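You operate a simulated robot arm through the tools that you are given. There is no shell and no other tool. Be economical: measure what you need, move in short steps, check, and stop when the job is done.

You are at the controls of a simulated two-armed robot. One attempt, no reset.

TASK
Set the winder to LARGE and wind 5 metres on the blue ring.
Fine: turn the centre knob while the lever is on HOLD; blue plug into the knob; lever to FREE to wind, back on HOLD at the end; leave the other rings.

Only the result counts: the job must be done as asked and must still hold three seconds after the hand-in. Knocking over, shifting, dropping, spilling or breaking anything else fails it.

THE ROBOT
Two 7-joint arms with fingered hands on one trunk, on a base that drives. Base frame: it is fixed to the floor where the robot stands at the start and does not move with it; the origin is under the middle of the robot, x ahead of it, y to its left, z up; the surface under the hand at the start is at about z = 0.76. Lengths are in m, angles in degrees, forces in N, time in s.
The left shoulder is at the start at [0.02, 0.208, 1.298], the right one opposite. Places, roughly: green ball lever [0.4, 0, 0.8]; grey centre knob [0.5, 0.2, 0.9]; knob socket [0.5, 0.2, 0.9]. Payload 5 kg a hand.
The TCP of each hand is the grasp point between the finger pads, 0.048 m short of the fingertips. In the tool frame z runs along the fingers and y along their closing line. The gripper opens to 0.16 m. The gripper's body begins 0.056 m behind the TCP. The gripper is a hand of 4 fingers: y runs from the thumb to the fingers, the wrist lies at [-0.026, -0.142, -0.252] in the tool frame, and closing takes about 1.5 s.
Orientation is told as [roll, pitch, yaw] about the base's x, y, z axes, in that order, counted from this pose: with the fingers straight down and the wrist toward the robot, the tool's x, y and z point along [0, 1, 0], [1, 0, 0] and [0, 0, -1] of the base frame.

THE INTERFACE
- The arms move only by the tool drive_tool. It takes "left_deltas", "right_deltas" or both (then of equal length, played together; a hand with none holds still); each is a list of rows, each a list of 6 numbers: the shift along the tool's x, y, z in units of 30 mm (1.0 is 30 mm), then the turn, a rotation vector about the tool's x, y, z in units of 6 degrees (1.0 is 6 degrees). In form: [[tx, ty, tz, rx, ry, rz], ...]. A call has 1 to 20 rows; each row shifts and turns the commanded pose from where the row before left it, along the tool's axes as they then stand. "left_grip" and "right_grip" are, for a hand that has rows, the opening, from 0 (shut) to 1 (fully open), set as the call begins (left out, the last holds). A call with a number of a shift or a turn outside -1 to 1 is refused whole. Rows are played at 5 a second. More than 0.05 m and 8.6 degrees between two rows, or a gripper value outside its range, and nothing of the call is played. Where a pose cannot be reached the arm comes as near as it can. A force on the tool above 90 N (or 10 N above the force at the start of the call, whichever is more), or a blocked arm, ends the call early, and 0.2 s more pass. The fingers move at their own pace (about 0.108 m/s each) and stop on an object; they squeeze with about 30 N. The grip force told is the motor's: it shows also when the fingers shut on nothing. Time passes only in rows, and 0.2 s behind the last, so rows that do not move let the fingers close. It gives the time, the measured TCP pose, the force on the tool (base axes), the opening and the grip force at its end, in the units of the frame above (readings bear some noise), with the torque about the TCP (base axes, N m) and any sound that the robot's microphone picked up, and new pictures: "pictures" is both (left out), scene, wrist or none (wrist: the cameras of the hands that moved).
- Cameras (640 x 400 px; columns grow to the right, rows downward): "scene" is now at [0.0888, -0.0182, 1.4742]; the picture's right is [-0.06, -1.00, 0.00], its down [-0.65, 0.04, -0.76] and it looks along [0.76, -0.04, -0.65] (base axes); focal length 276 px, centre (320, 200). "left" rides on the left gripper at [-0.087, -0.133, -0.189] in its tool frame; the picture's right is [-0.83, -0.26, 0.49], its down [0.51, -0.71, 0.49] and it looks along [0.22, 0.66, 0.72] (tool axes); focal length 238 px, centre (320, 200). "right" rides on the right gripper at [0.087, -0.133, -0.189] in its tool frame; the picture's right is [-0.83, 0.26, -0.49], its down [-0.51, -0.71, 0.49] and it looks along [-0.22, 0.66, 0.72] (tool axes); focal length 238 px, centre (320, 200). There is no depth. A picture from a camera that has moved, and an enlarged one, comes with that camera's place and axes in the base frame and with its lens. The place of the scene camera against the robot may be out by one fixed shift of up to 0.018 m in any direction.
- lift_body(by): slides the trunk up (or, below 0, down) by that many m; the arms and the scene camera ride with it, the base frame stays. It gives what a move gives, with no picture.
- steer(legs): drives the robot by 1 to 6 legs, each [ahead, left, turn to the left] in m, m and degrees, along the robot's own axes; the way and the turn of a leg run together, so that a leg with both is an arc; at most 1.5 m and 180 degrees a leg. The arms and the cameras ride along, it lands a little off, and it stops where it bumps. It gives what a move gives, and a new picture of the scene camera.
- curl_fingers(index, middle, ring, thumb_bend, thumb_turn, hand): sets how far each is bent, from 0 (flat) to 1 (curled in); at 0.3 the hand is open as for a grip, at 0.7 the pads meet at the TCP. One left out holds its place. A second passes; each finger stops where it meets its share of the squeeze, and holds until it gets a number again. A gripper value or a shape takes the hand back. It gives what a move gives, with no picture; readings hold the bend of each and the force on the fingers (four entries, about 0 where the hand has none), thumb and palm. thumb_turn goes from beside the hand (0) to across from the fingers (1), as for a grip.
- grasp_type(shape, hand): the hand has 4 fingers and takes this shape, open, in about a second: jaw (thumb against the fingers, like two jaws); tri (thumb and two fingers); tip (a fingertip pinch); poke (one finger out to press); point (the index stretched); flat (the hand flat); cup (the hand cupped); fist (a fist). The gripper value then closes the fingers along that shape, each until it touches; the sizes above hold for jaw. It gives what a move gives, with no picture.
- pan_tilt(pan, tilt): turns the head with the scene camera to pan (to the left, within 86 degrees either way) and tilt (down, from -29 to 69), counted from straight ahead of the robot. It gives what a move gives, and a new picture of the scene camera.
- zoom(camera, box): a new picture of the part [left, top, right, bottom] of that camera's present view, enlarged. It takes no simulated time.
- job_done(): hands the job in; it is judged then, once.

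Go step by step. Nothing tells you exact positions but the pictures and the camera data: compare them with the known pose of the tool, close in by small moves and look again before you grip or let go. The budget is 120 turns and 260 pictures, counting those below and the enlarged ones. Unless the task says otherwise, let go and move clear before handing in, and close with one line.

The tools are called after "Call:" as a command line: name --argument value ..., lists and objects as JSON in quotes. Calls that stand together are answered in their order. drive_tool: Moves the arms, as the interface text tells. Its arguments: {"type":"object","properties":{"left_deltas":{"type":"array"},"left_grip":{"type":"number"},"right_deltas":{"type":"array"},"right_grip":{"type":"number"},"pictures":{"type":"string","enum":["both","scene","wrist","none"]}},"required":[]} The other tools are called the same way: lift_body (by) slides the trunk up or down; grasp_type (shape, hand) gives the hand a shape; curl_fingers (index, middle, ring, thumb_bend, thumb_turn, hand) moves the fingers one by one; steer (legs) drives the base; pan_tilt (pan, tilt) turns the head that bears the scene camera; zoom (camera, box) takes an enlarged picture of a part of a camera's view; job_done () hands the job in.

At the start:

```text
clock: 0.0
left_tool_pos: [0.6649, 0.3237, 1.1899]
left_tool_rot: [0.0, 0.1, 0.1]
left_force: [-0.6, -0.3, -0.6]
left_torque: [-0.01, -0.01, 0.04]
left_finger_gap: 0.1599
left_grasp_force: 0.1
left_shape: jaw
left_bend: [0.3, 0.3, 0.3, 0.3, 0.98]
left_finger forces: [0.0, 0.0, 0.0, 0.0, 0.0, 0.0]
right_tool_pos: [0.5677, -0.1933, 1.2278]
right_tool_rot: [0.0, 0.0, 0.0]
right_force: [-0.1, 0.2, -0.5]
right_torque: [0.0, 0.02, -0.02]
right_finger_gap: 0.1596
right_grasp_force: 0.0
right_shape: jaw
right_bend: [0.3, 0.3, 0.3, 0.3, 0.98]
right_finger forces: [0.0, 0.0, 0.0, 0.0, 0.0, 0.1]
trunk travel left (down, up): [-0.3, 0.39]
robot x, y, heading: [0.0036, 0.0012, 0.2]
head pan, tilt: [-3.3, 40.5]
```

scene: 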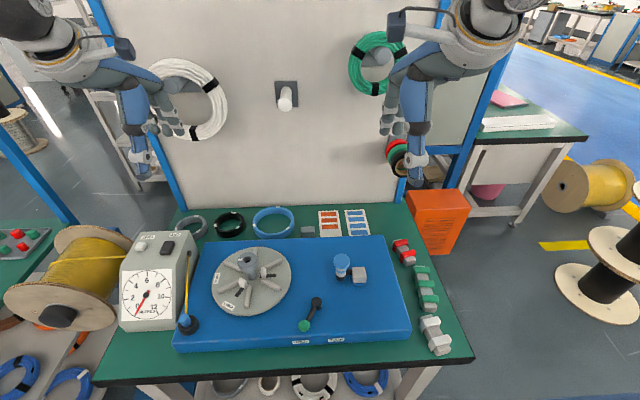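
right: 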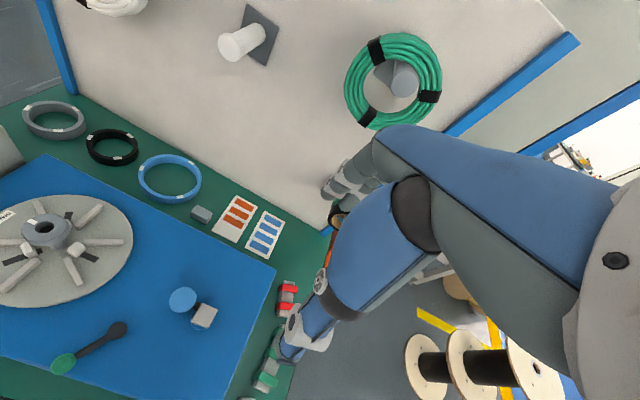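
left: 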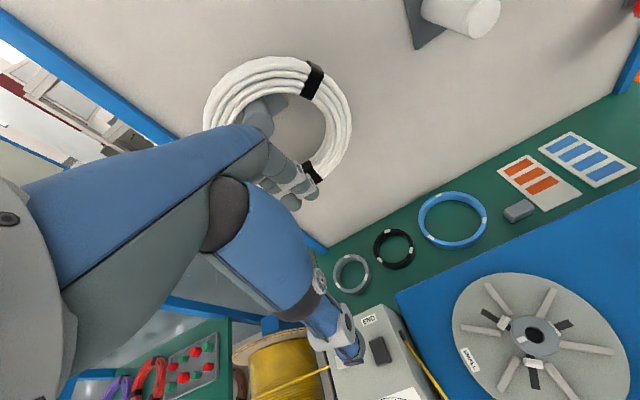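

I see a winder with a grey disc and centre knob, a dial, a green ball lever, a blue plug on a stand, and rings. I'll take close-up looks first.

Call:
zoom --camera "scene" --box '[110, 220, 300, 350]'

Call:
zoom --camera "scene" --box '[280, 230, 460, 355]'

Call:
zoom --camera "left" --box '[440, 250, 640, 400]'

```text
3.08 times, centred on (205, 285) of scene
camera zoom: at [0.0888, -0.0182, 1.4742], right [-0.06, -1.0, 0.0], down [-0.65, 0.04, -0.76], along [0.76, -0.04, -0.65], focal length 850 px, centre (674, -62)
```

zoom: 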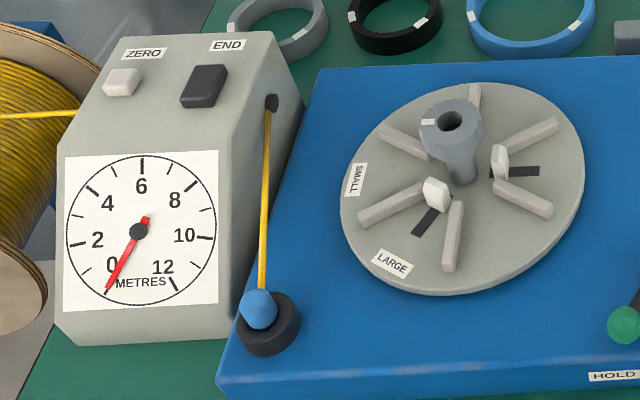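

```text
3.20 times, centred on (370, 292) of scene
camera zoom: at [0.0888, -0.0182, 1.4742], right [-0.06, -1.0, 0.0], down [-0.65, 0.04, -0.76], along [0.76, -0.04, -0.65], focal length 884 px, centre (160, -96)
```

zoom: 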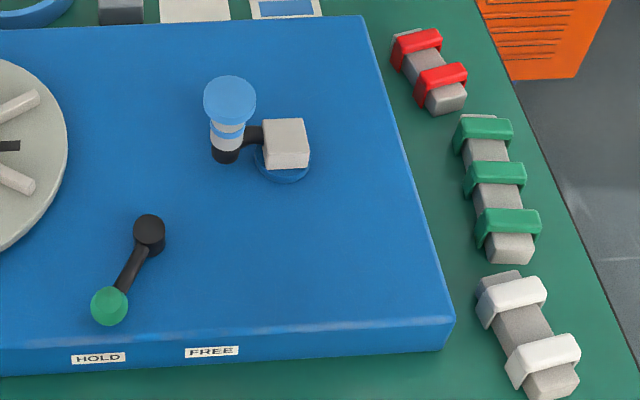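

```text
2.67 times, centred on (540, 325) of left
camera zoom: at [0.5326, 0.2361, 1.3788], right [-0.26, -0.83, -0.49], down [-0.71, 0.51, -0.49], along [0.66, 0.22, -0.72], focal length 636 px, centre (-267, -133)
```

zoom: 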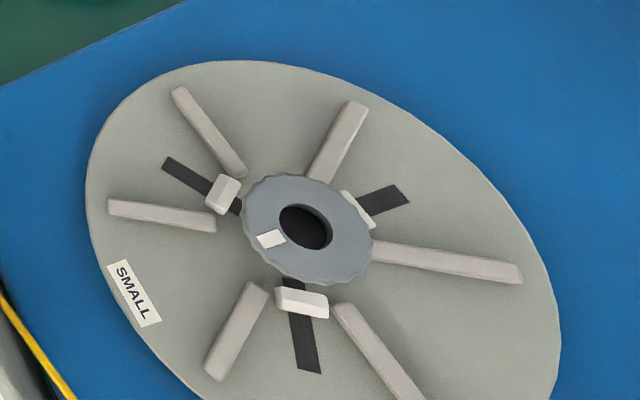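

The plug candidates need a closer look: the yellow wire's blue end in the black cup, and the blue-topped post. I'll zoom more.

Call:
zoom --camera "right" --box '[140, 260, 260, 350]'

Call:
zoom --camera "scene" --box '[170, 200, 380, 300]'

Call:
zoom --camera "scene" --box '[120, 230, 210, 340]'

```text
4.44 times, centred on (200, 305) of right
camera zoom: at [0.4339, -0.1052, 1.4165], right [0.26, -0.83, 0.49], down [-0.71, -0.51, -0.49], along [0.66, -0.22, -0.72], focal length 1059 px, centre (853, -267)
```

zoom: 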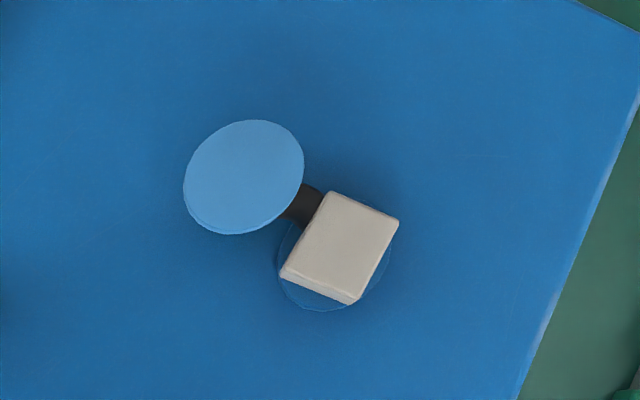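

```text
3.05 times, centred on (275, 250) of scene
camera zoom: at [0.0888, -0.0182, 1.4742], right [-0.06, -1.0, 0.0], down [-0.65, 0.04, -0.76], along [0.76, -0.04, -0.65], focal length 842 px, centre (457, 48)
```

zoom: 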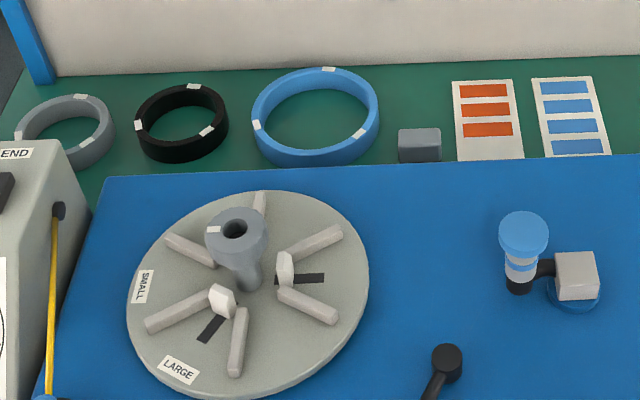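

```text
3.64 times, centred on (165, 285) of scene
camera zoom: at [0.0888, -0.0182, 1.4742], right [-0.06, -1.0, 0.0], down [-0.65, 0.04, -0.76], along [0.76, -0.04, -0.65], focal length 1005 px, centre (884, -109)
```

zoom: 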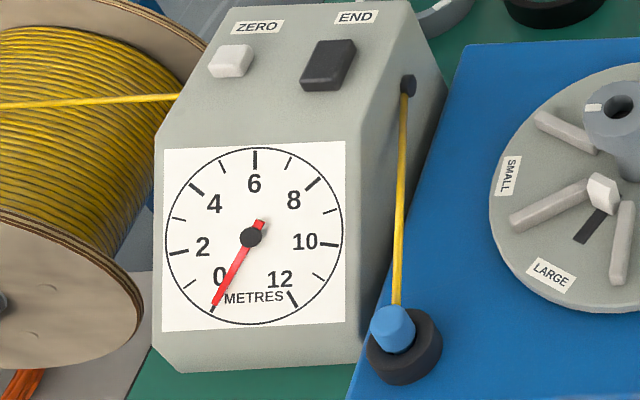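

The blue plug on the yellow cord sits in the black cup, the knob is at about [0.54, 0.155, 0.90], and its mark points to SMALL. I'll bring the left hand above the knob to look closer.

Call:
drive_tool --left_deltas '[[-0.8, -0.6, 0.8, 0, 0, 0], [-0.8, -0.6, 0.8, 0, 0, 0], [-0.8, -0.6, 0.8, 0, 0, 0], [-0.8, -0.6, 0.8, 0, 0, 0], [-0.8, -0.6, 0.8, 0, 0, 0], [-0.8, -0.6, 0.8, 0, 0, 0], [-0.8, -0.6, 0.6, 0, 0, 0], [0, 0, 0, 0, 0, 0]]'

```text
clock: 1.8
left_tool_pos: [0.538, 0.1535, 1.0279]
left_tool_rot: [-0.1, 0.0, 0.0]
left_force: [0.5, 1.1, 0.9]
left_torque: [-0.09, -0.01, -0.04]
left_finger_gap: 0.16
left_grasp_force: 0.0
left_shape: jaw
left_bend: [0.3, 0.3, 0.3, 0.3, 0.97]
left_finger forces: [0.0, 0.1, 0.0, 0.1, 0.1, 0.1]
right_tool_pos: [0.5682, -0.1916, 1.2281]
right_tool_rot: [0.0, 0.1, 0.0]
right_force: [-0.5, 1.2, -0.7]
right_torque: [-0.07, 0.02, 0.0]
right_finger_gap: 0.1598
right_grasp_force: 0.0
right_shape: jaw
right_bend: [0.3, 0.3, 0.3, 0.3, 0.98]
right_finger forces: [0.1, 0.0, 0.0, 0.0, 0.1, 0.0]
trunk travel left (down, up): [-0.3, 0.39]
robot x, y, heading: [0.0003, 0.001, 0.1]
head pan, tilt: [-3.3, 40.5]
camera scene: at [0.089, -0.0173, 1.4742], right [-0.06, -1.0, 0.0], down [-0.65, 0.04, -0.76], along [0.76, -0.04, -0.65], focal length 276 px, centre (320, 200)
camera left: at [0.4062, 0.0664, 1.2156], right [-0.26, -0.83, -0.49], down [-0.71, 0.51, -0.49], along [0.66, 0.22, -0.72], focal length 238 px, centre (320, 200)
```

scene: 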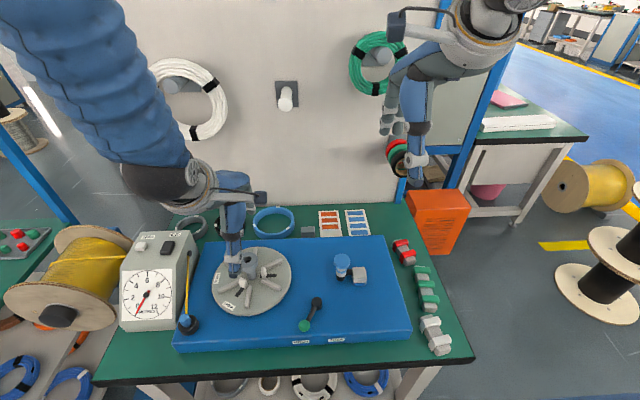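
left: 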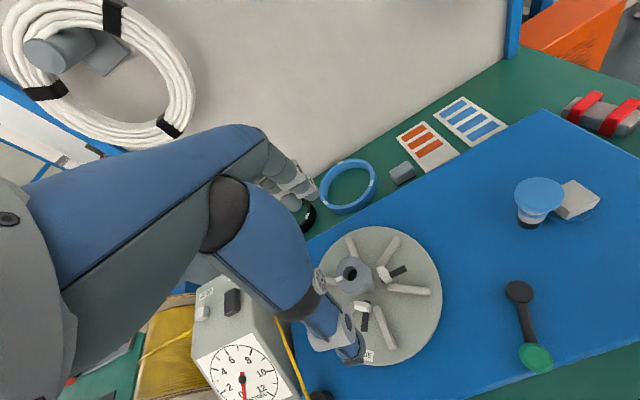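

Call:
zoom --camera "left" --box '[300, 210, 460, 370]'

Call:
zoom --camera "left" --box '[490, 150, 620, 240]'

Call:
zoom --camera "scene" --box '[200, 230, 310, 330]'

```text
2.50 times, centred on (380, 290) of left
camera zoom: at [0.4062, 0.0664, 1.2156], right [-0.26, -0.83, -0.49], down [-0.71, 0.51, -0.49], along [0.66, 0.22, -0.72], focal length 596 px, centre (170, -25)
```

zoom: 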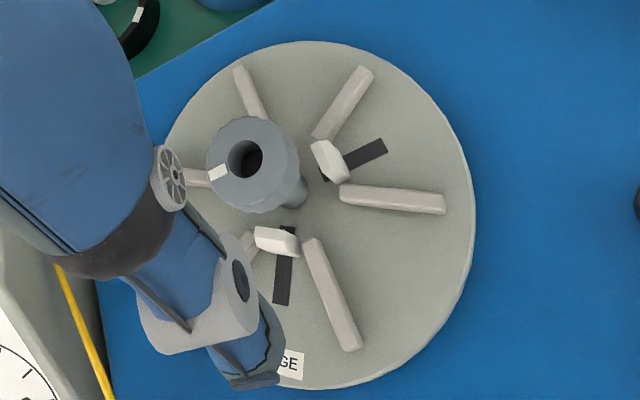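

```text
4.44 times, centred on (555, 195) of left
camera zoom: at [0.4062, 0.0664, 1.2156], right [-0.26, -0.83, -0.49], down [-0.71, 0.51, -0.49], along [0.66, 0.22, -0.72], focal length 1059 px, centre (-724, 222)
```

zoom: 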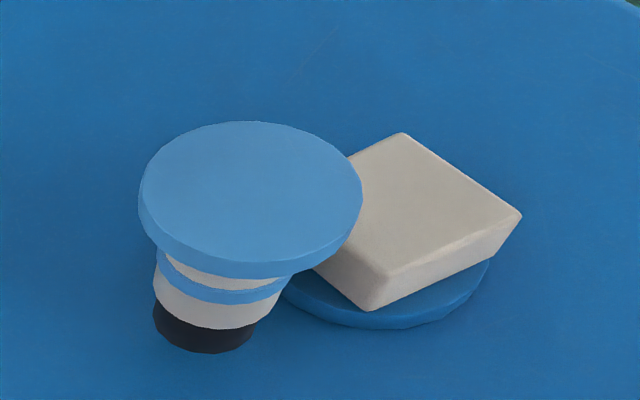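

```text
4.00 times, centred on (255, 280) of scene
camera zoom: at [0.089, -0.0173, 1.4742], right [-0.06, -1.0, 0.0], down [-0.65, 0.04, -0.76], along [0.76, -0.04, -0.65], focal length 1105 px, centre (580, -120)
```

zoom: 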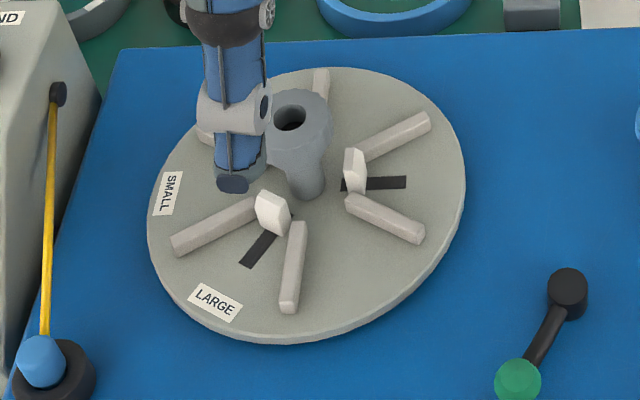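

The knob top is at about [0.542, 0.156, 0.903], 5 cm wide, well above the disc's ribs (z≈0.84). I'll pre-rotate the hand by -30° and descend so that the fingertips flank the knob head.

Call:
drive_tool --left_deltas '[[0.08, 0.13, 0, 0, 0, 0], [0, 0, 0, 0, 0, 1], [0, 0, 0, 0, 0, 1], [0, 0, 0, 0, 0, 1], [0, 0, 0, 0, 0, 1], [0, 0, 0, 0, 0, 1], [0, 0, 0.8, 0, 0, 0], [0, 0, 0.8, 0, 0, 0], [0, 0, 0.8, 0, 0, 0], [0, 0, 0.6, 0, 0, 0], [0, 0, 0, 0, 0, 0]]'

Call:
zoom --camera "scene" --box '[190, 210, 310, 320]'

```text
clock: 4.2
left_tool_pos: [0.543, 0.1587, 0.9403]
left_tool_rot: [0.0, 0.0, -30.1]
left_force: [-0.3, 0.2, -0.1]
left_torque: [-0.03, -0.04, 0.01]
left_finger_gap: 0.1598
left_grasp_force: 0.0
left_shape: jaw
left_bend: [0.3, 0.3, 0.3, 0.3, 0.97]
left_finger forces: [0.0, 0.1, 0.1, 0.1, 0.0, 0.0]
right_tool_pos: [0.5671, -0.1944, 1.2289]
right_tool_rot: [0.1, 0.0, 0.0]
right_force: [-0.7, -0.1, -0.1]
right_torque: [-0.01, -0.01, -0.01]
right_finger_gap: 0.1596
right_grasp_force: 0.0
right_shape: jaw
right_bend: [0.3, 0.3, 0.3, 0.3, 0.98]
right_finger forces: [0.1, 0.1, 0.0, 0.1, 0.0, 0.1]
trunk travel left (down, up): [-0.3, 0.39]
robot x, y, heading: [0.0032, 0.0012, 0.2]
head pan, tilt: [-3.3, 40.5]
camera scene: at [0.0882, -0.0182, 1.4743], right [-0.06, -1.0, 0.0], down [-0.65, 0.04, -0.76], along [0.76, -0.04, -0.65], focal length 276 px, centre (320, 200)
camera left: at [0.3842, 0.1491, 1.1277], right [-0.64, -0.59, -0.49], down [-0.36, 0.79, -0.49], along [0.68, -0.14, -0.72], focal length 238 px, centre (320, 200)
```

scene: 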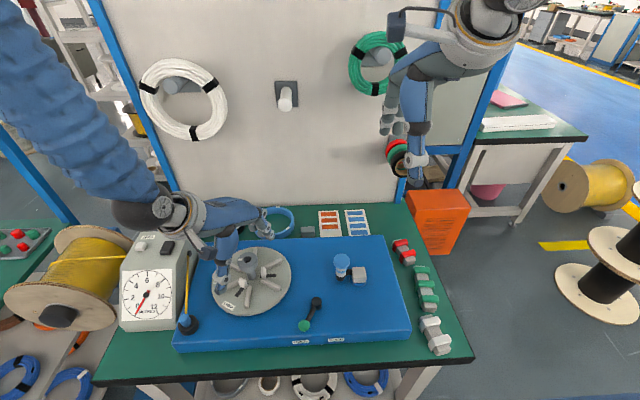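
left: 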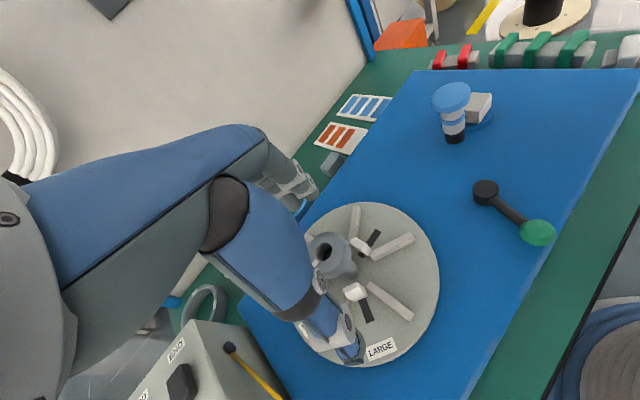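

```text
3.64 times, centred on (250, 265) of scene
camera zoom: at [0.0882, -0.0182, 1.4743], right [-0.06, -1.0, 0.0], down [-0.65, 0.04, -0.76], along [0.76, -0.04, -0.65], focal length 1005 px, centre (574, -36)
```

zoom: 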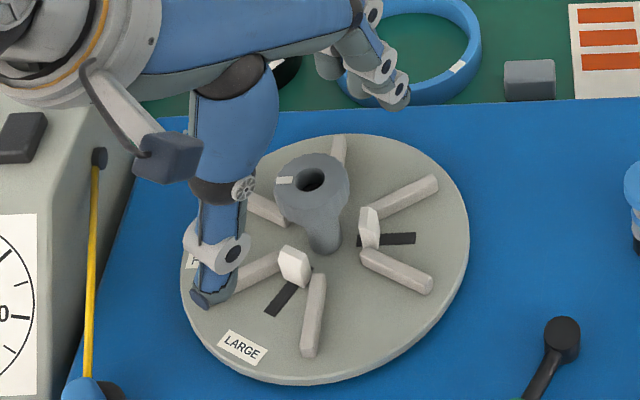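

The knob lies between thumb and fingers. I'll go down another 24 mm and close.

Call:
drive_tool --left_deltas '[[-0.08, 0.05, 0.4, 0, 0, 0], [0, 0, 0.4, 0, 0, 0], [0, 0, 0, 0, 0, 0]]' --pictures "none"

Call:
drive_tool --left_deltas '[[0, 0, 0, 0, 0, 0], [0, 0, 0, 0, 0, 0], [0, 0, 0, 0, 0, 0], [0, 0, 0, 0, 0, 0], [0, 0, 0, 0, 0, 0], [0, 0, 0, 0, 0, 0], [0, 0, 0, 0, 0, 0], [0, 0, 0, 0, 0, 0]]' --left_grip 0

Call:
zoom --camera "scene" --box '[190, 210, 310, 320]'

```text
clock: 5.0
left_tool_pos: [0.5439, 0.1552, 0.9152]
left_tool_rot: [0.1, 0.0, -30.0]
left_force: [-0.4, -0.3, -0.7]
left_torque: [0.05, -0.04, 0.01]
left_finger_gap: 0.1596
left_grasp_force: 0.0
left_shape: jaw
left_bend: [0.3, 0.3, 0.3, 0.3, 0.97]
left_finger forces: [0.0, 0.0, 0.0, 0.0, 0.1, 0.0]
right_tool_pos: [0.5676, -0.1932, 1.2281]
right_tool_rot: [0.0, 0.0, 0.0]
right_force: [0.7, 0.8, -0.5]
right_torque: [0.0, -0.03, -0.02]
right_finger_gap: 0.1597
right_grasp_force: 0.1
right_shape: jaw
right_bend: [0.3, 0.3, 0.3, 0.3, 0.98]
right_finger forces: [0.0, 0.0, 0.0, 0.0, 0.0, 0.0]
trunk travel left (down, up): [-0.3, 0.39]
robot x, y, heading: [-0.0006, -0.0023, -0.1]
head pan, tilt: [-3.3, 40.5]
```

```text
clock: 6.8
left_tool_pos: [0.5433, 0.1554, 0.9143]
left_tool_rot: [0.0, 0.1, -29.9]
left_force: [-4.6, 3.1, -13.1]
left_torque: [0.0, 0.14, -0.02]
left_finger_gap: 0.032
left_grasp_force: 29.5
left_shape: jaw
left_bend: [0.73, 0.66, 0.67, 0.74, 1.0]
left_finger forces: [14.4, 7.0, 0.0, 0.0, 27.6, 0.0]
right_tool_pos: [0.5684, -0.1927, 1.2275]
right_tool_rot: [0.1, 0.0, 0.1]
right_force: [0.1, -0.5, -0.1]
right_torque: [0.02, -0.05, -0.02]
right_finger_gap: 0.1595
right_grasp_force: 0.0
right_shape: jaw
right_bend: [0.3, 0.3, 0.3, 0.3, 0.98]
right_finger forces: [0.0, 0.0, 0.1, 0.1, 0.1, 0.1]
trunk travel left (down, up): [-0.3, 0.39]
robot x, y, heading: [-0.0006, 0.0002, 0.2]
head pan, tilt: [-3.3, 40.5]
camera scene: at [0.089, -0.0178, 1.4741], right [-0.06, -1.0, 0.0], down [-0.65, 0.04, -0.76], along [0.76, -0.04, -0.65], focal length 276 px, centre (320, 200)
camera left: at [0.3846, 0.147, 1.1023], right [-0.64, -0.59, -0.49], down [-0.36, 0.79, -0.49], along [0.68, -0.14, -0.72], focal length 238 px, centre (320, 200)
```

scene: 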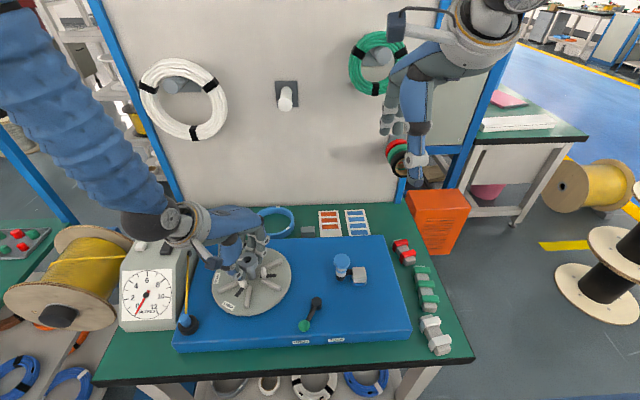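
left: 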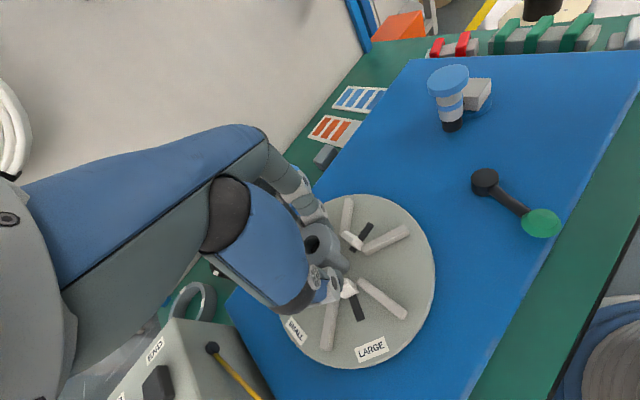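

```text
3.64 times, centred on (250, 265) of scene
camera zoom: at [0.089, -0.0178, 1.4741], right [-0.06, -1.0, 0.0], down [-0.65, 0.04, -0.76], along [0.76, -0.04, -0.65], focal length 1005 px, centre (574, -36)
```

zoom: 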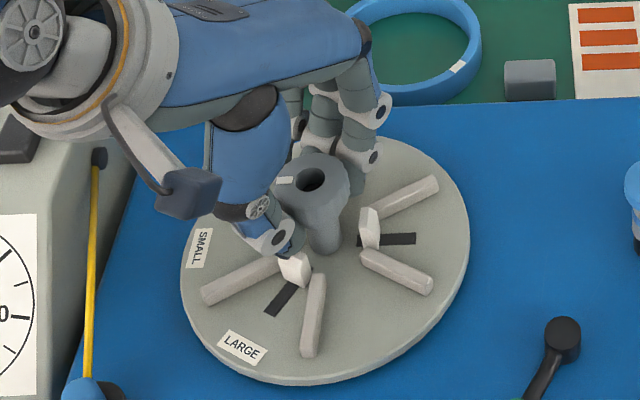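

The knob is gripped. I'll turn it CCW by about 24° first and look.

Call:
drive_tool --left_deltas '[[0, 0, 0, 0, 0, -0.8], [0, 0, 0, 0, 0, -0.8], [0, 0, 0, 0, 0, -0.8], [0, 0, 0, 0, 0, -0.8], [0, 0, 0, 0, 0, -0.8], [0, 0, 0, 0, 0, 0]]' --pictures "none"

Call:
zoom --camera "scene" --box '[190, 210, 310, 320]'

```text
clock: 8.2
left_tool_pos: [0.5431, 0.1558, 0.9142]
left_tool_rot: [-0.1, 0.1, -5.9]
left_force: [-8.5, 8.2, -19.0]
left_torque: [0.17, 0.23, -0.01]
left_finger_gap: 0.0316
left_grasp_force: 29.7
left_shape: jaw
left_bend: [0.73, 0.66, 0.67, 0.74, 1.0]
left_finger forces: [14.9, 8.5, 0.0, 0.0, 31.7, 0.0]
right_tool_pos: [0.5673, -0.193, 1.2274]
right_tool_rot: [0.0, 0.0, 0.1]
right_force: [1.2, 0.4, 0.9]
right_torque: [0.0, -0.02, 0.03]
right_finger_gap: 0.1598
right_grasp_force: 0.1
right_shape: jaw
right_bend: [0.3, 0.3, 0.3, 0.3, 0.98]
right_finger forces: [0.0, 0.0, 0.1, 0.0, 0.0, 0.0]
trunk travel left (down, up): [-0.3, 0.39]
robot x, y, heading: [-0.0016, -0.0012, -0.0]
head pan, tilt: [-3.3, 40.5]
```

```text
3.64 times, centred on (250, 265) of scene
camera zoom: at [0.0889, -0.0169, 1.4741], right [-0.06, -1.0, 0.0], down [-0.65, 0.04, -0.76], along [0.76, -0.04, -0.65], focal length 1005 px, centre (574, -36)
```

zoom: 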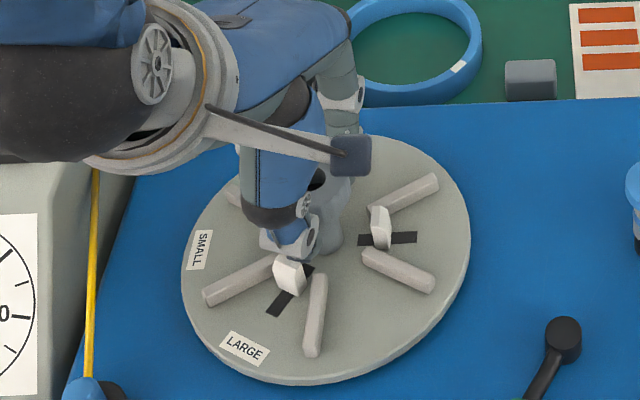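

The jaws are spreading and the disc stays put. I'll continue turning toward LARGE.

Call:
drive_tool --left_deltas '[[0, 0, 0, 0, 0, -0.8], [0, 0, 0, 0, 0, -0.8], [0, 0, 0, 0, 0, -0.8], [0, 0, 0, 0, 0, -0.8], [0, 0, 0, 0, 0, -0.8], [0, 0, 0, 0, 0, -0.8], [0, 0, 0, 0, 0, -0.8], [0, 0, 0, 0, 0, 0]]' --pictures "wrist"

Call:
zoom --camera "scene" --box '[190, 210, 310, 320]'

Call:
zoom --camera "left" --box '[260, 190, 460, 370]'

```text
clock: 10.0
left_tool_pos: [0.5413, 0.1548, 0.9153]
left_tool_rot: [0.0, 0.0, 27.8]
left_force: [-13.7, 14.5, -20.8]
left_torque: [0.32, 0.31, -0.05]
left_finger_gap: 0.0308
left_grasp_force: 30.0
left_shape: jaw
left_bend: [0.73, 0.66, 0.67, 0.74, 1.0]
left_finger forces: [14.1, 9.7, 0.0, 0.0, 31.1, 0.1]
right_tool_pos: [0.5668, -0.1914, 1.2281]
right_tool_rot: [0.0, 0.1, 0.1]
right_force: [-0.4, 0.7, 0.3]
right_torque: [-0.03, -0.01, 0.02]
right_finger_gap: 0.1595
right_grasp_force: 0.1
right_shape: jaw
right_bend: [0.3, 0.3, 0.3, 0.3, 0.98]
right_finger forces: [0.0, 0.0, 0.0, 0.1, 0.0, 0.0]
trunk travel left (down, up): [-0.3, 0.39]
robot x, y, heading: [0.001, -0.0041, -0.1]
head pan, tilt: [-3.3, 40.5]
camera left: at [0.4652, 0.017, 1.1022], right [0.16, -0.86, -0.49], down [-0.86, 0.12, -0.49], along [0.48, 0.5, -0.72], focal length 238 px, centre (320, 200)
```

left: 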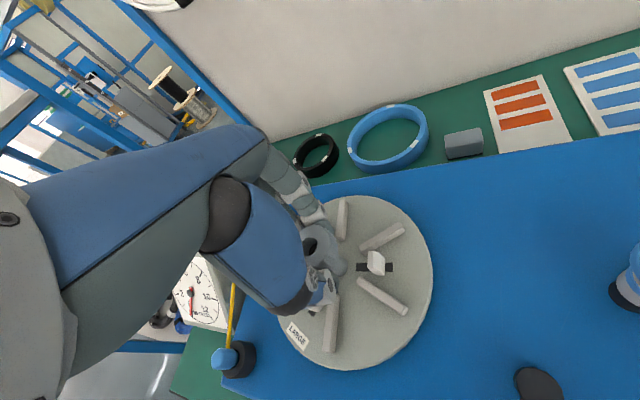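

```text
3.64 times, centred on (250, 265) of scene
camera zoom: at [0.0885, -0.0167, 1.4742], right [-0.06, -1.0, 0.0], down [-0.65, 0.04, -0.76], along [0.76, -0.04, -0.65], focal length 1005 px, centre (574, -36)
```

zoom: 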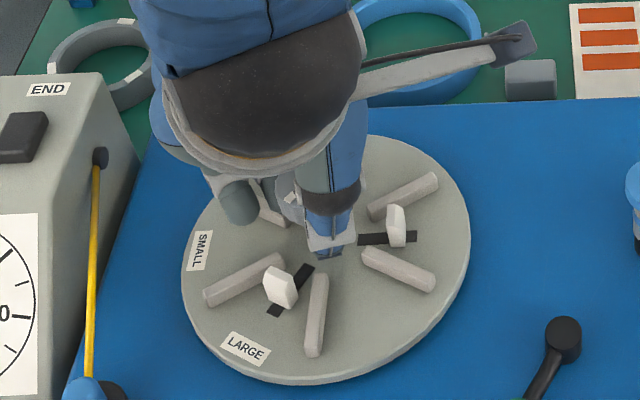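

```text
2.22 times, centred on (360, 280) of left
camera zoom: at [0.4652, 0.017, 1.1022], right [0.16, -0.86, -0.49], down [-0.86, 0.12, -0.49], along [0.48, 0.5, -0.72], focal length 530 px, centre (231, 22)
```

zoom: 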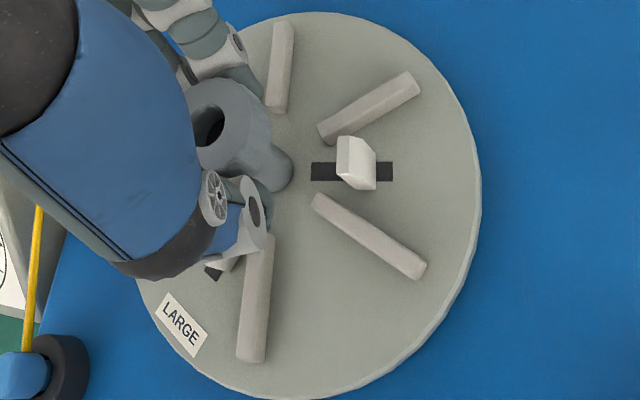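

The knob appears about 10° short of LARGE. I'll turn 12° more and check the mark.

Call:
drive_tool --left_deltas '[[0, 0, 0, 0, 0, -0.6], [0, 0, 0, 0, 0, -0.6], [0, 0, 0, 0, 0, -0.6], [0, 0, 0, 0, 0, 0]]' --pictures "none"

Call:
zoom --camera "scene" --box '[200, 230, 300, 320]'

```text
clock: 11.0
left_tool_pos: [0.5421, 0.1554, 0.9139]
left_tool_rot: [0.1, 0.2, 38.4]
left_force: [-16.4, 13.4, -28.3]
left_torque: [0.27, 0.28, -0.02]
left_finger_gap: 0.0306
left_grasp_force: 30.4
left_shape: jaw
left_bend: [0.73, 0.66, 0.67, 0.74, 1.0]
left_finger forces: [15.7, 10.6, 0.0, 0.0, 31.4, 0.1]
right_tool_pos: [0.569, -0.1914, 1.2289]
right_tool_rot: [-0.1, 0.0, 0.0]
right_force: [0.3, 1.1, 0.1]
right_torque: [0.02, 0.02, 0.02]
right_finger_gap: 0.1599
right_grasp_force: 0.0
right_shape: jaw
right_bend: [0.3, 0.3, 0.3, 0.3, 0.98]
right_finger forces: [0.0, 0.0, 0.0, 0.0, 0.0, 0.1]
trunk travel left (down, up): [-0.3, 0.39]
robot x, y, heading: [-0.0002, -0.0023, 0.1]
head pan, tilt: [-3.3, 40.5]
```

```text
4.44 times, centred on (250, 275) of scene
camera zoom: at [0.089, -0.0168, 1.4741], right [-0.06, -1.0, 0.0], down [-0.65, 0.04, -0.76], along [0.76, -0.04, -0.65], focal length 1228 px, centre (631, -133)
```

zoom: 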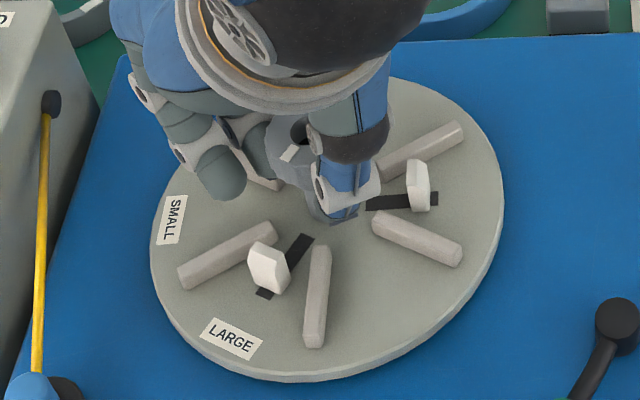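

The mark now looks to be near LARGE. I'll open the hand and rise to view it clearly.

Call:
drive_tool --left_deltas '[[0, 0, 0, 0, 0, 0], [0, 0, 0, 0, 0, 0], [0, 0, 0, 0, 0, 0], [0, 0, 0, 0, 0, 0], [0, 0, 0, 0, 0, 0], [0, 0, -0.9, 0, 0, 0], [0, 0, -0.9, 0, 0, 0], [0, 0, -0.9, 0, 0, 0], [0, -0.9, -0.9, 0, 0, 0], [0, -0.9, 0, 0, 0, 0], [0, -0.9, 0, 0, 0, 0], [0, 0, 0, 0, 0, 0]]' --left_grip 1 --pictures "wrist"

Call:
zoom --camera "scene" --box '[200, 230, 300, 320]'

Call:
zoom --camera "right" --box '[0, 180, 150, 320]'

```text
clock: 13.6
left_tool_pos: [0.4774, 0.1037, 1.0223]
left_tool_rot: [0.0, 0.1, 38.5]
left_force: [0.3, -0.4, -0.5]
left_torque: [-0.04, 0.07, 0.0]
left_finger_gap: 0.1597
left_grasp_force: 0.0
left_shape: jaw
left_bend: [0.3, 0.3, 0.3, 0.3, 0.98]
left_finger forces: [0.0, 0.0, 0.0, 0.0, 0.0, 0.0]
right_tool_pos: [0.5681, -0.1939, 1.2263]
right_tool_rot: [0.0, 0.0, -0.1]
right_force: [1.1, -0.2, -0.2]
right_torque: [0.0, 0.04, 0.03]
right_finger_gap: 0.1597
right_grasp_force: 0.0
right_shape: jaw
right_bend: [0.3, 0.3, 0.3, 0.3, 0.98]
right_finger forces: [0.0, 0.1, 0.0, 0.0, 0.0, 0.0]
trunk travel left (down, up): [-0.3, 0.39]
robot x, y, heading: [-0.0023, 0.0013, 0.4]
head pan, tilt: [-3.3, 40.5]
camera left: at [0.4287, -0.0456, 1.21], right [0.32, -0.81, -0.49], down [-0.87, -0.04, -0.49], along [0.38, 0.58, -0.72], focal length 238 px, centre (320, 200)
```

left: 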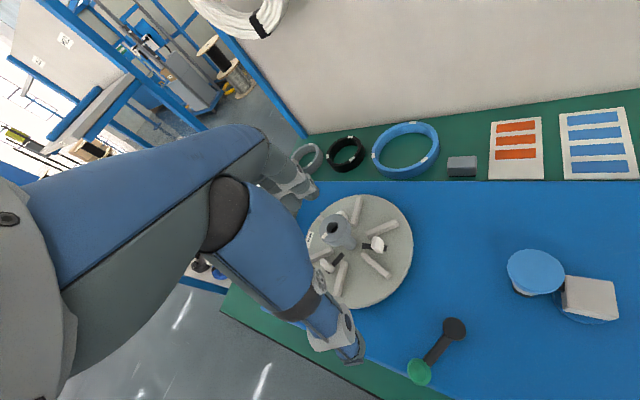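

```text
4.44 times, centred on (250, 275) of scene
camera zoom: at [0.0893, -0.0181, 1.4741], right [-0.06, -1.0, 0.0], down [-0.65, 0.04, -0.76], along [0.76, -0.04, -0.65], focal length 1228 px, centre (631, -133)
```

zoom: 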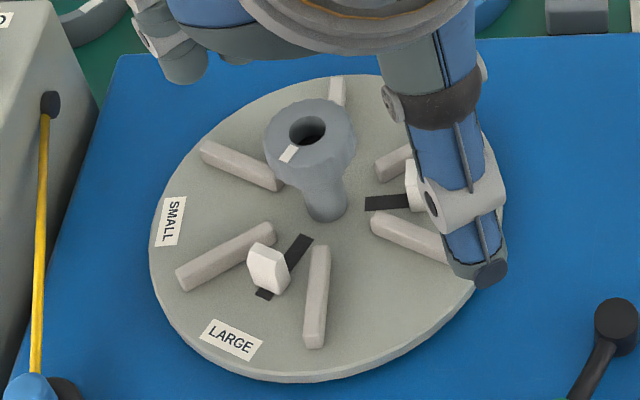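

```text
2.86 times, centred on (75, 250) of right
camera zoom: at [0.4344, -0.1051, 1.4163], right [0.26, -0.83, 0.49], down [-0.71, -0.51, -0.49], along [0.66, -0.22, -0.72], focal length 681 px, centre (1020, 57)
```

zoom: 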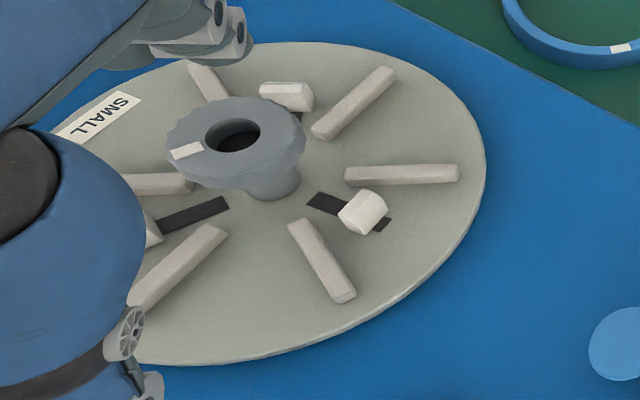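

The mark points at LARGE (about 150°, label 151°) and the jaws are out. Now I'll bring the left hand over the near edge of the blue ring at about [0.80, 0.12, 0.78].

Call:
drive_tool --left_deltas '[[-0.85, 0.92, 0, 0, 0, 0], [-0.85, 0.92, 0, 0, 0, 0], [-0.85, 0.92, 0, 0, 0, 0], [-0.85, 0.92, 0, 0, 0, 0], [-0.85, 0.92, 0, 0, 0, 0], [-0.85, 0.92, 0, 0, 0, 0], [-0.85, 0.92, 0, 0, 0, 0], [0, 0, 0.8, 0, 0, 0], [0, 0, 0.8, 0, 0, 0], [0, 0, 0, 0, 0, 0]]'

Call:
zoom --camera "left" --box '[260, 150, 460, 350]'

```text
clock: 15.8
left_tool_pos: [0.7404, 0.0833, 0.976]
left_tool_rot: [0.0, 0.0, 38.3]
left_force: [-0.9, 0.5, 0.5]
left_torque: [0.04, -0.04, 0.0]
left_finger_gap: 0.1601
left_grasp_force: 0.1
left_shape: jaw
left_bend: [0.3, 0.3, 0.3, 0.3, 0.97]
left_finger forces: [0.1, 0.0, 0.0, 0.0, 0.0, 0.0]
right_tool_pos: [0.5672, -0.1949, 1.2281]
right_tool_rot: [0.0, 0.1, -0.1]
right_force: [0.3, 0.4, 0.2]
right_torque: [-0.04, -0.08, 0.0]
right_finger_gap: 0.1595
right_grasp_force: 0.1
right_shape: jaw
right_bend: [0.3, 0.3, 0.3, 0.3, 0.98]
right_finger forces: [0.1, 0.1, 0.0, 0.0, 0.0, 0.0]
trunk travel left (down, up): [-0.3, 0.39]
robot x, y, heading: [-0.0006, -0.0002, 0.1]
head pan, tilt: [-3.3, 40.5]
camera scene: at [0.0881, -0.0183, 1.4743], right [-0.06, -1.0, 0.0], down [-0.65, 0.04, -0.76], along [0.76, -0.04, -0.65], focal length 276 px, centre (320, 200)
camera left: at [0.6916, -0.0668, 1.163], right [0.32, -0.81, -0.49], down [-0.87, -0.04, -0.49], along [0.38, 0.58, -0.72], focal length 238 px, centre (320, 200)
```

scene: 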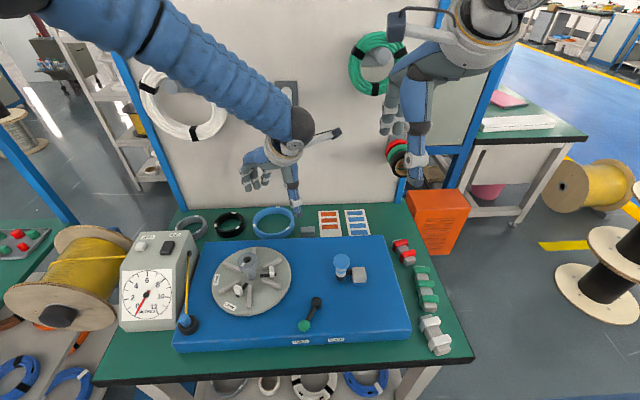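
left: 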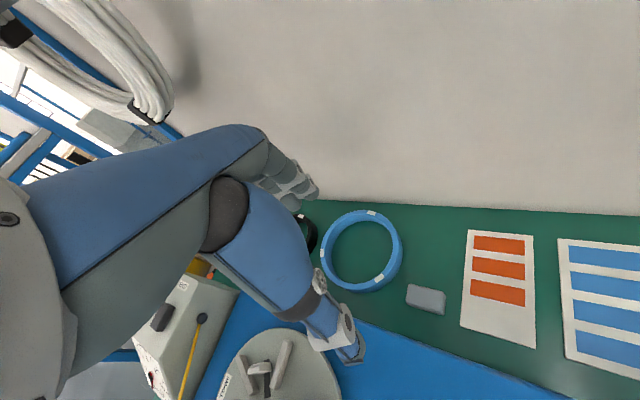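

```text
2.00 times, centred on (360, 250) of left
camera zoom: at [0.6916, -0.0668, 1.163], right [0.32, -0.81, -0.49], down [-0.87, -0.04, -0.49], along [0.38, 0.58, -0.72], focal length 477 px, centre (240, 100)
```

zoom: 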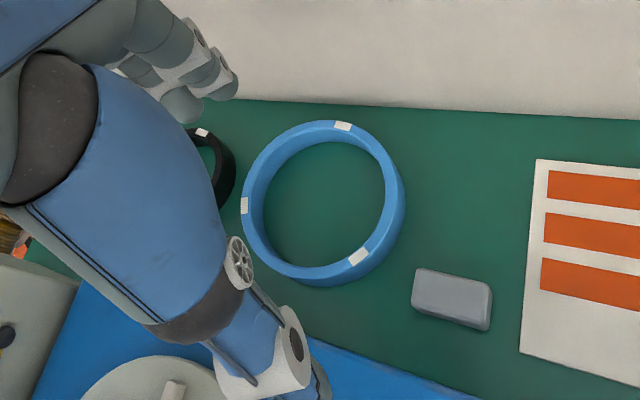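

Ring centre is about [0.799, 0.114], outer radius 0.07. I'll half-close the hand and descend to just above the ring wall, then look.

Call:
drive_tool --left_deltas '[[-0.41, 0.03, 0, 0, 0, 0], [0, 0, 0.7, 0, 0, 0], [0, 0, 0.7, 0, 0, 0], [0, 0, 0.7, 0, 0, 0], [0, 0, 0.7, 0, 0, 0], [0, 0, 0.7, 0, 0, 0], [0, 0, 0, 0, 0, 0]]' --left_grip 0.4 --pictures "wrist"

Call:
zoom --camera "scene" --box '[220, 160, 340, 250]'

Call:
zoom --camera "left" --box '[220, 130, 420, 320]'

```text
clock: 17.4
left_tool_pos: [0.7504, 0.0752, 0.8695]
left_tool_rot: [0.0, 0.0, 38.4]
left_force: [-0.5, 0.8, 0.5]
left_torque: [-0.01, 0.0, -0.02]
left_finger_gap: 0.0644
left_grasp_force: 0.0
left_shape: jaw
left_bend: [0.74, 0.49, 0.46, 0.72, 1.0]
left_finger forces: [0.0, 0.0, 0.0, 0.0, 0.0, 0.1]
right_tool_pos: [0.5673, -0.1932, 1.2298]
right_tool_rot: [0.0, -0.1, 0.0]
right_force: [-0.1, -0.2, 0.6]
right_torque: [-0.04, -0.03, -0.02]
right_finger_gap: 0.1599
right_grasp_force: 0.0
right_shape: jaw
right_bend: [0.3, 0.3, 0.3, 0.3, 0.98]
right_finger forces: [0.0, 0.0, 0.0, 0.0, 0.0, 0.0]
trunk travel left (down, up): [-0.3, 0.39]
robot x, y, heading: [0.0009, -0.0019, 0.1]
head pan, tilt: [-3.3, 40.5]
camera left: at [0.7008, -0.0753, 1.0572], right [0.32, -0.81, -0.49], down [-0.87, -0.04, -0.49], along [0.38, 0.58, -0.72], focal length 238 px, centre (320, 200)
```

left: 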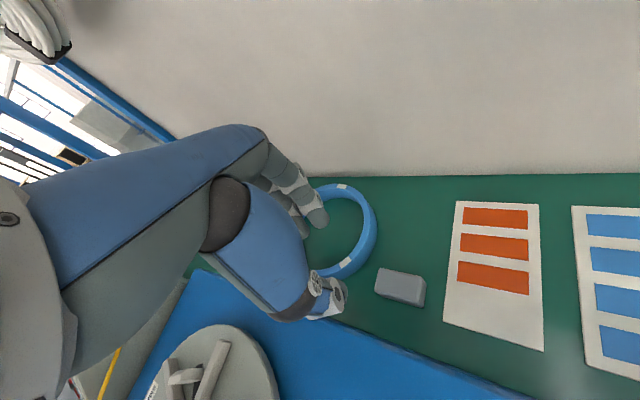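

```text
4.44 times, centred on (280, 205) of scene
camera zoom: at [0.0885, -0.0183, 1.4743], right [-0.06, -1.0, 0.0], down [-0.65, 0.04, -0.76], along [0.76, -0.04, -0.65], focal length 1228 px, centre (498, 178)
```

zoom: 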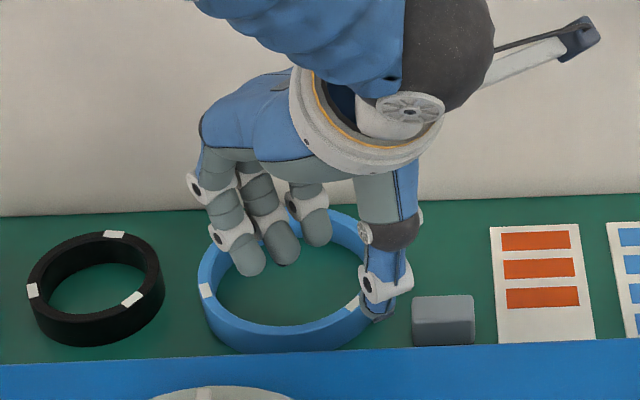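

```text
2.11 times, centred on (320, 225) of left
camera zoom: at [0.7008, -0.0753, 1.0572], right [0.32, -0.81, -0.49], down [-0.87, -0.04, -0.49], along [0.38, 0.58, -0.72], focal length 502 px, centre (320, 147)
```

zoom: 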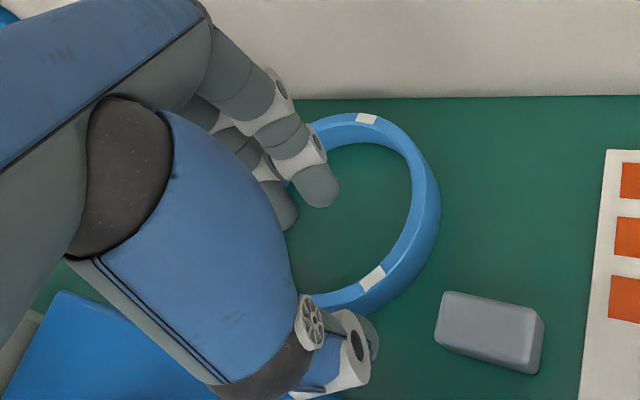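

The hand straddles the ring wall correctly. I'll even out the fingers with curl and lower carefully.

Call:
curl_fingers --hand "left" --index 0.52 --middle 0.52 --ring 0.52 --thumb_bend 0.55 --thumb_turn 1

Call:
drive_tool --left_deltas '[[0, 0, 0.5, 0, 0, 0], [0, 0, 0.5, 0, 0, 0], [0, 0, 0.4, 0, 0, 0], [0, 0, 0, 0, 0, 0]]' --pictures "wrist"

Call:
zoom --camera "scene" --box '[220, 160, 340, 250]'

Call:
zoom --camera "left" --box '[220, 130, 420, 320]'

```text
clock: 18.4
left_tool_pos: [0.7512, 0.0743, 0.869]
left_tool_rot: [0.0, -0.1, 38.3]
left_force: [0.3, 0.2, 0.0]
left_torque: [0.01, 0.01, -0.01]
left_finger_gap: 0.0764
left_grasp_force: 0.1
left_shape: fingers
left_bend: [0.52, 0.52, 0.52, 0.55, 1.0]
left_finger forces: [0.0, 0.0, 0.0, 0.0, 0.0, 0.0]
right_tool_pos: [0.5685, -0.1932, 1.2282]
right_tool_rot: [0.0, -0.1, 0.0]
right_force: [-1.1, 0.2, -0.3]
right_torque: [-0.02, 0.01, -0.01]
right_finger_gap: 0.1598
right_grasp_force: 0.0
right_shape: jaw
right_bend: [0.3, 0.3, 0.3, 0.3, 0.98]
right_finger forces: [0.0, 0.0, 0.1, 0.1, 0.1, 0.0]
trunk travel left (down, up): [-0.3, 0.39]
robot x, y, heading: [-0.0011, -0.0002, -0.1]
head pan, tilt: [-3.3, 40.5]
```

```text
clock: 19.4
left_tool_pos: [0.7516, 0.0746, 0.8267]
left_tool_rot: [0.0, 0.1, 38.4]
left_force: [0.2, 0.1, 0.0]
left_torque: [0.0, -0.01, 0.03]
left_finger_gap: 0.0766
left_grasp_force: 0.1
left_shape: fingers
left_bend: [0.52, 0.52, 0.52, 0.55, 1.0]
left_finger forces: [0.0, 0.0, 0.1, 0.0, 0.0, 0.1]
right_tool_pos: [0.5664, -0.1942, 1.2292]
right_tool_rot: [0.0, 0.0, 0.0]
right_force: [0.2, -0.3, -0.4]
right_torque: [-0.01, -0.02, -0.01]
right_finger_gap: 0.1594
right_grasp_force: 0.1
right_shape: jaw
right_bend: [0.3, 0.3, 0.3, 0.3, 0.98]
right_finger forces: [0.0, 0.0, 0.0, 0.0, 0.0, 0.0]
trunk travel left (down, up): [-0.3, 0.39]
robot x, y, heading: [0.001, -0.0012, -0.0]
head pan, tilt: [-3.3, 40.5]
camera left: at [0.7001, -0.0751, 1.0145], right [0.32, -0.81, -0.49], down [-0.87, -0.04, -0.49], along [0.38, 0.58, -0.72], focal length 238 px, centre (320, 200)
```

left: 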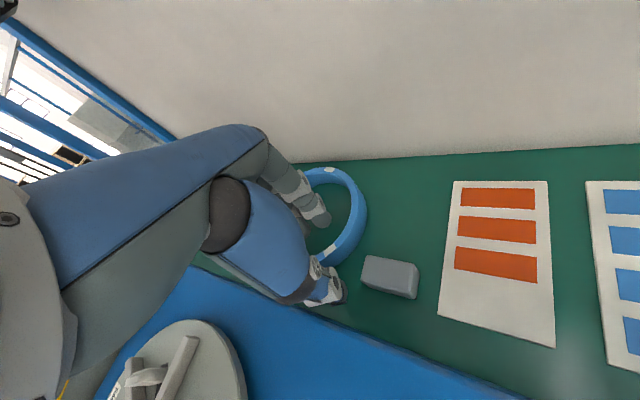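

```text
4.44 times, centred on (280, 205) of scene
camera zoom: at [0.0886, -0.0184, 1.4742], right [-0.06, -1.0, 0.0], down [-0.65, 0.04, -0.76], along [0.76, -0.04, -0.65], focal length 1228 px, centre (498, 178)
```

zoom: 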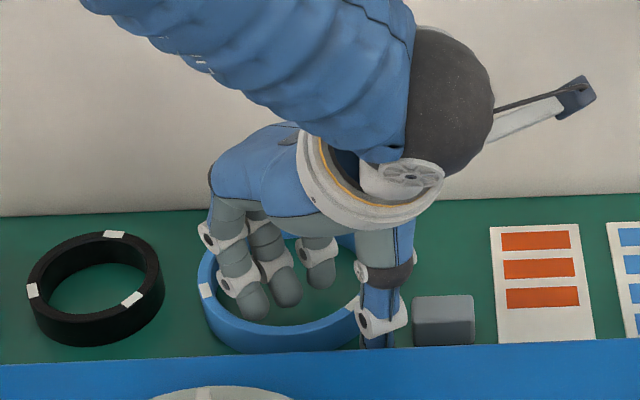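

```text
2.11 times, centred on (320, 225) of left
camera zoom: at [0.7001, -0.0751, 1.0145], right [0.32, -0.81, -0.49], down [-0.87, -0.04, -0.49], along [0.38, 0.58, -0.72], focal length 502 px, centre (320, 147)
```

zoom: 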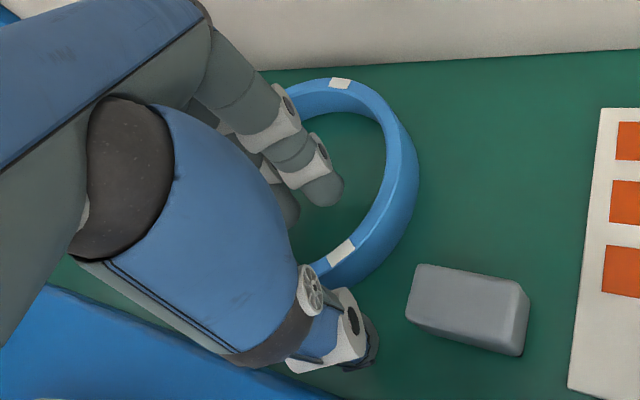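

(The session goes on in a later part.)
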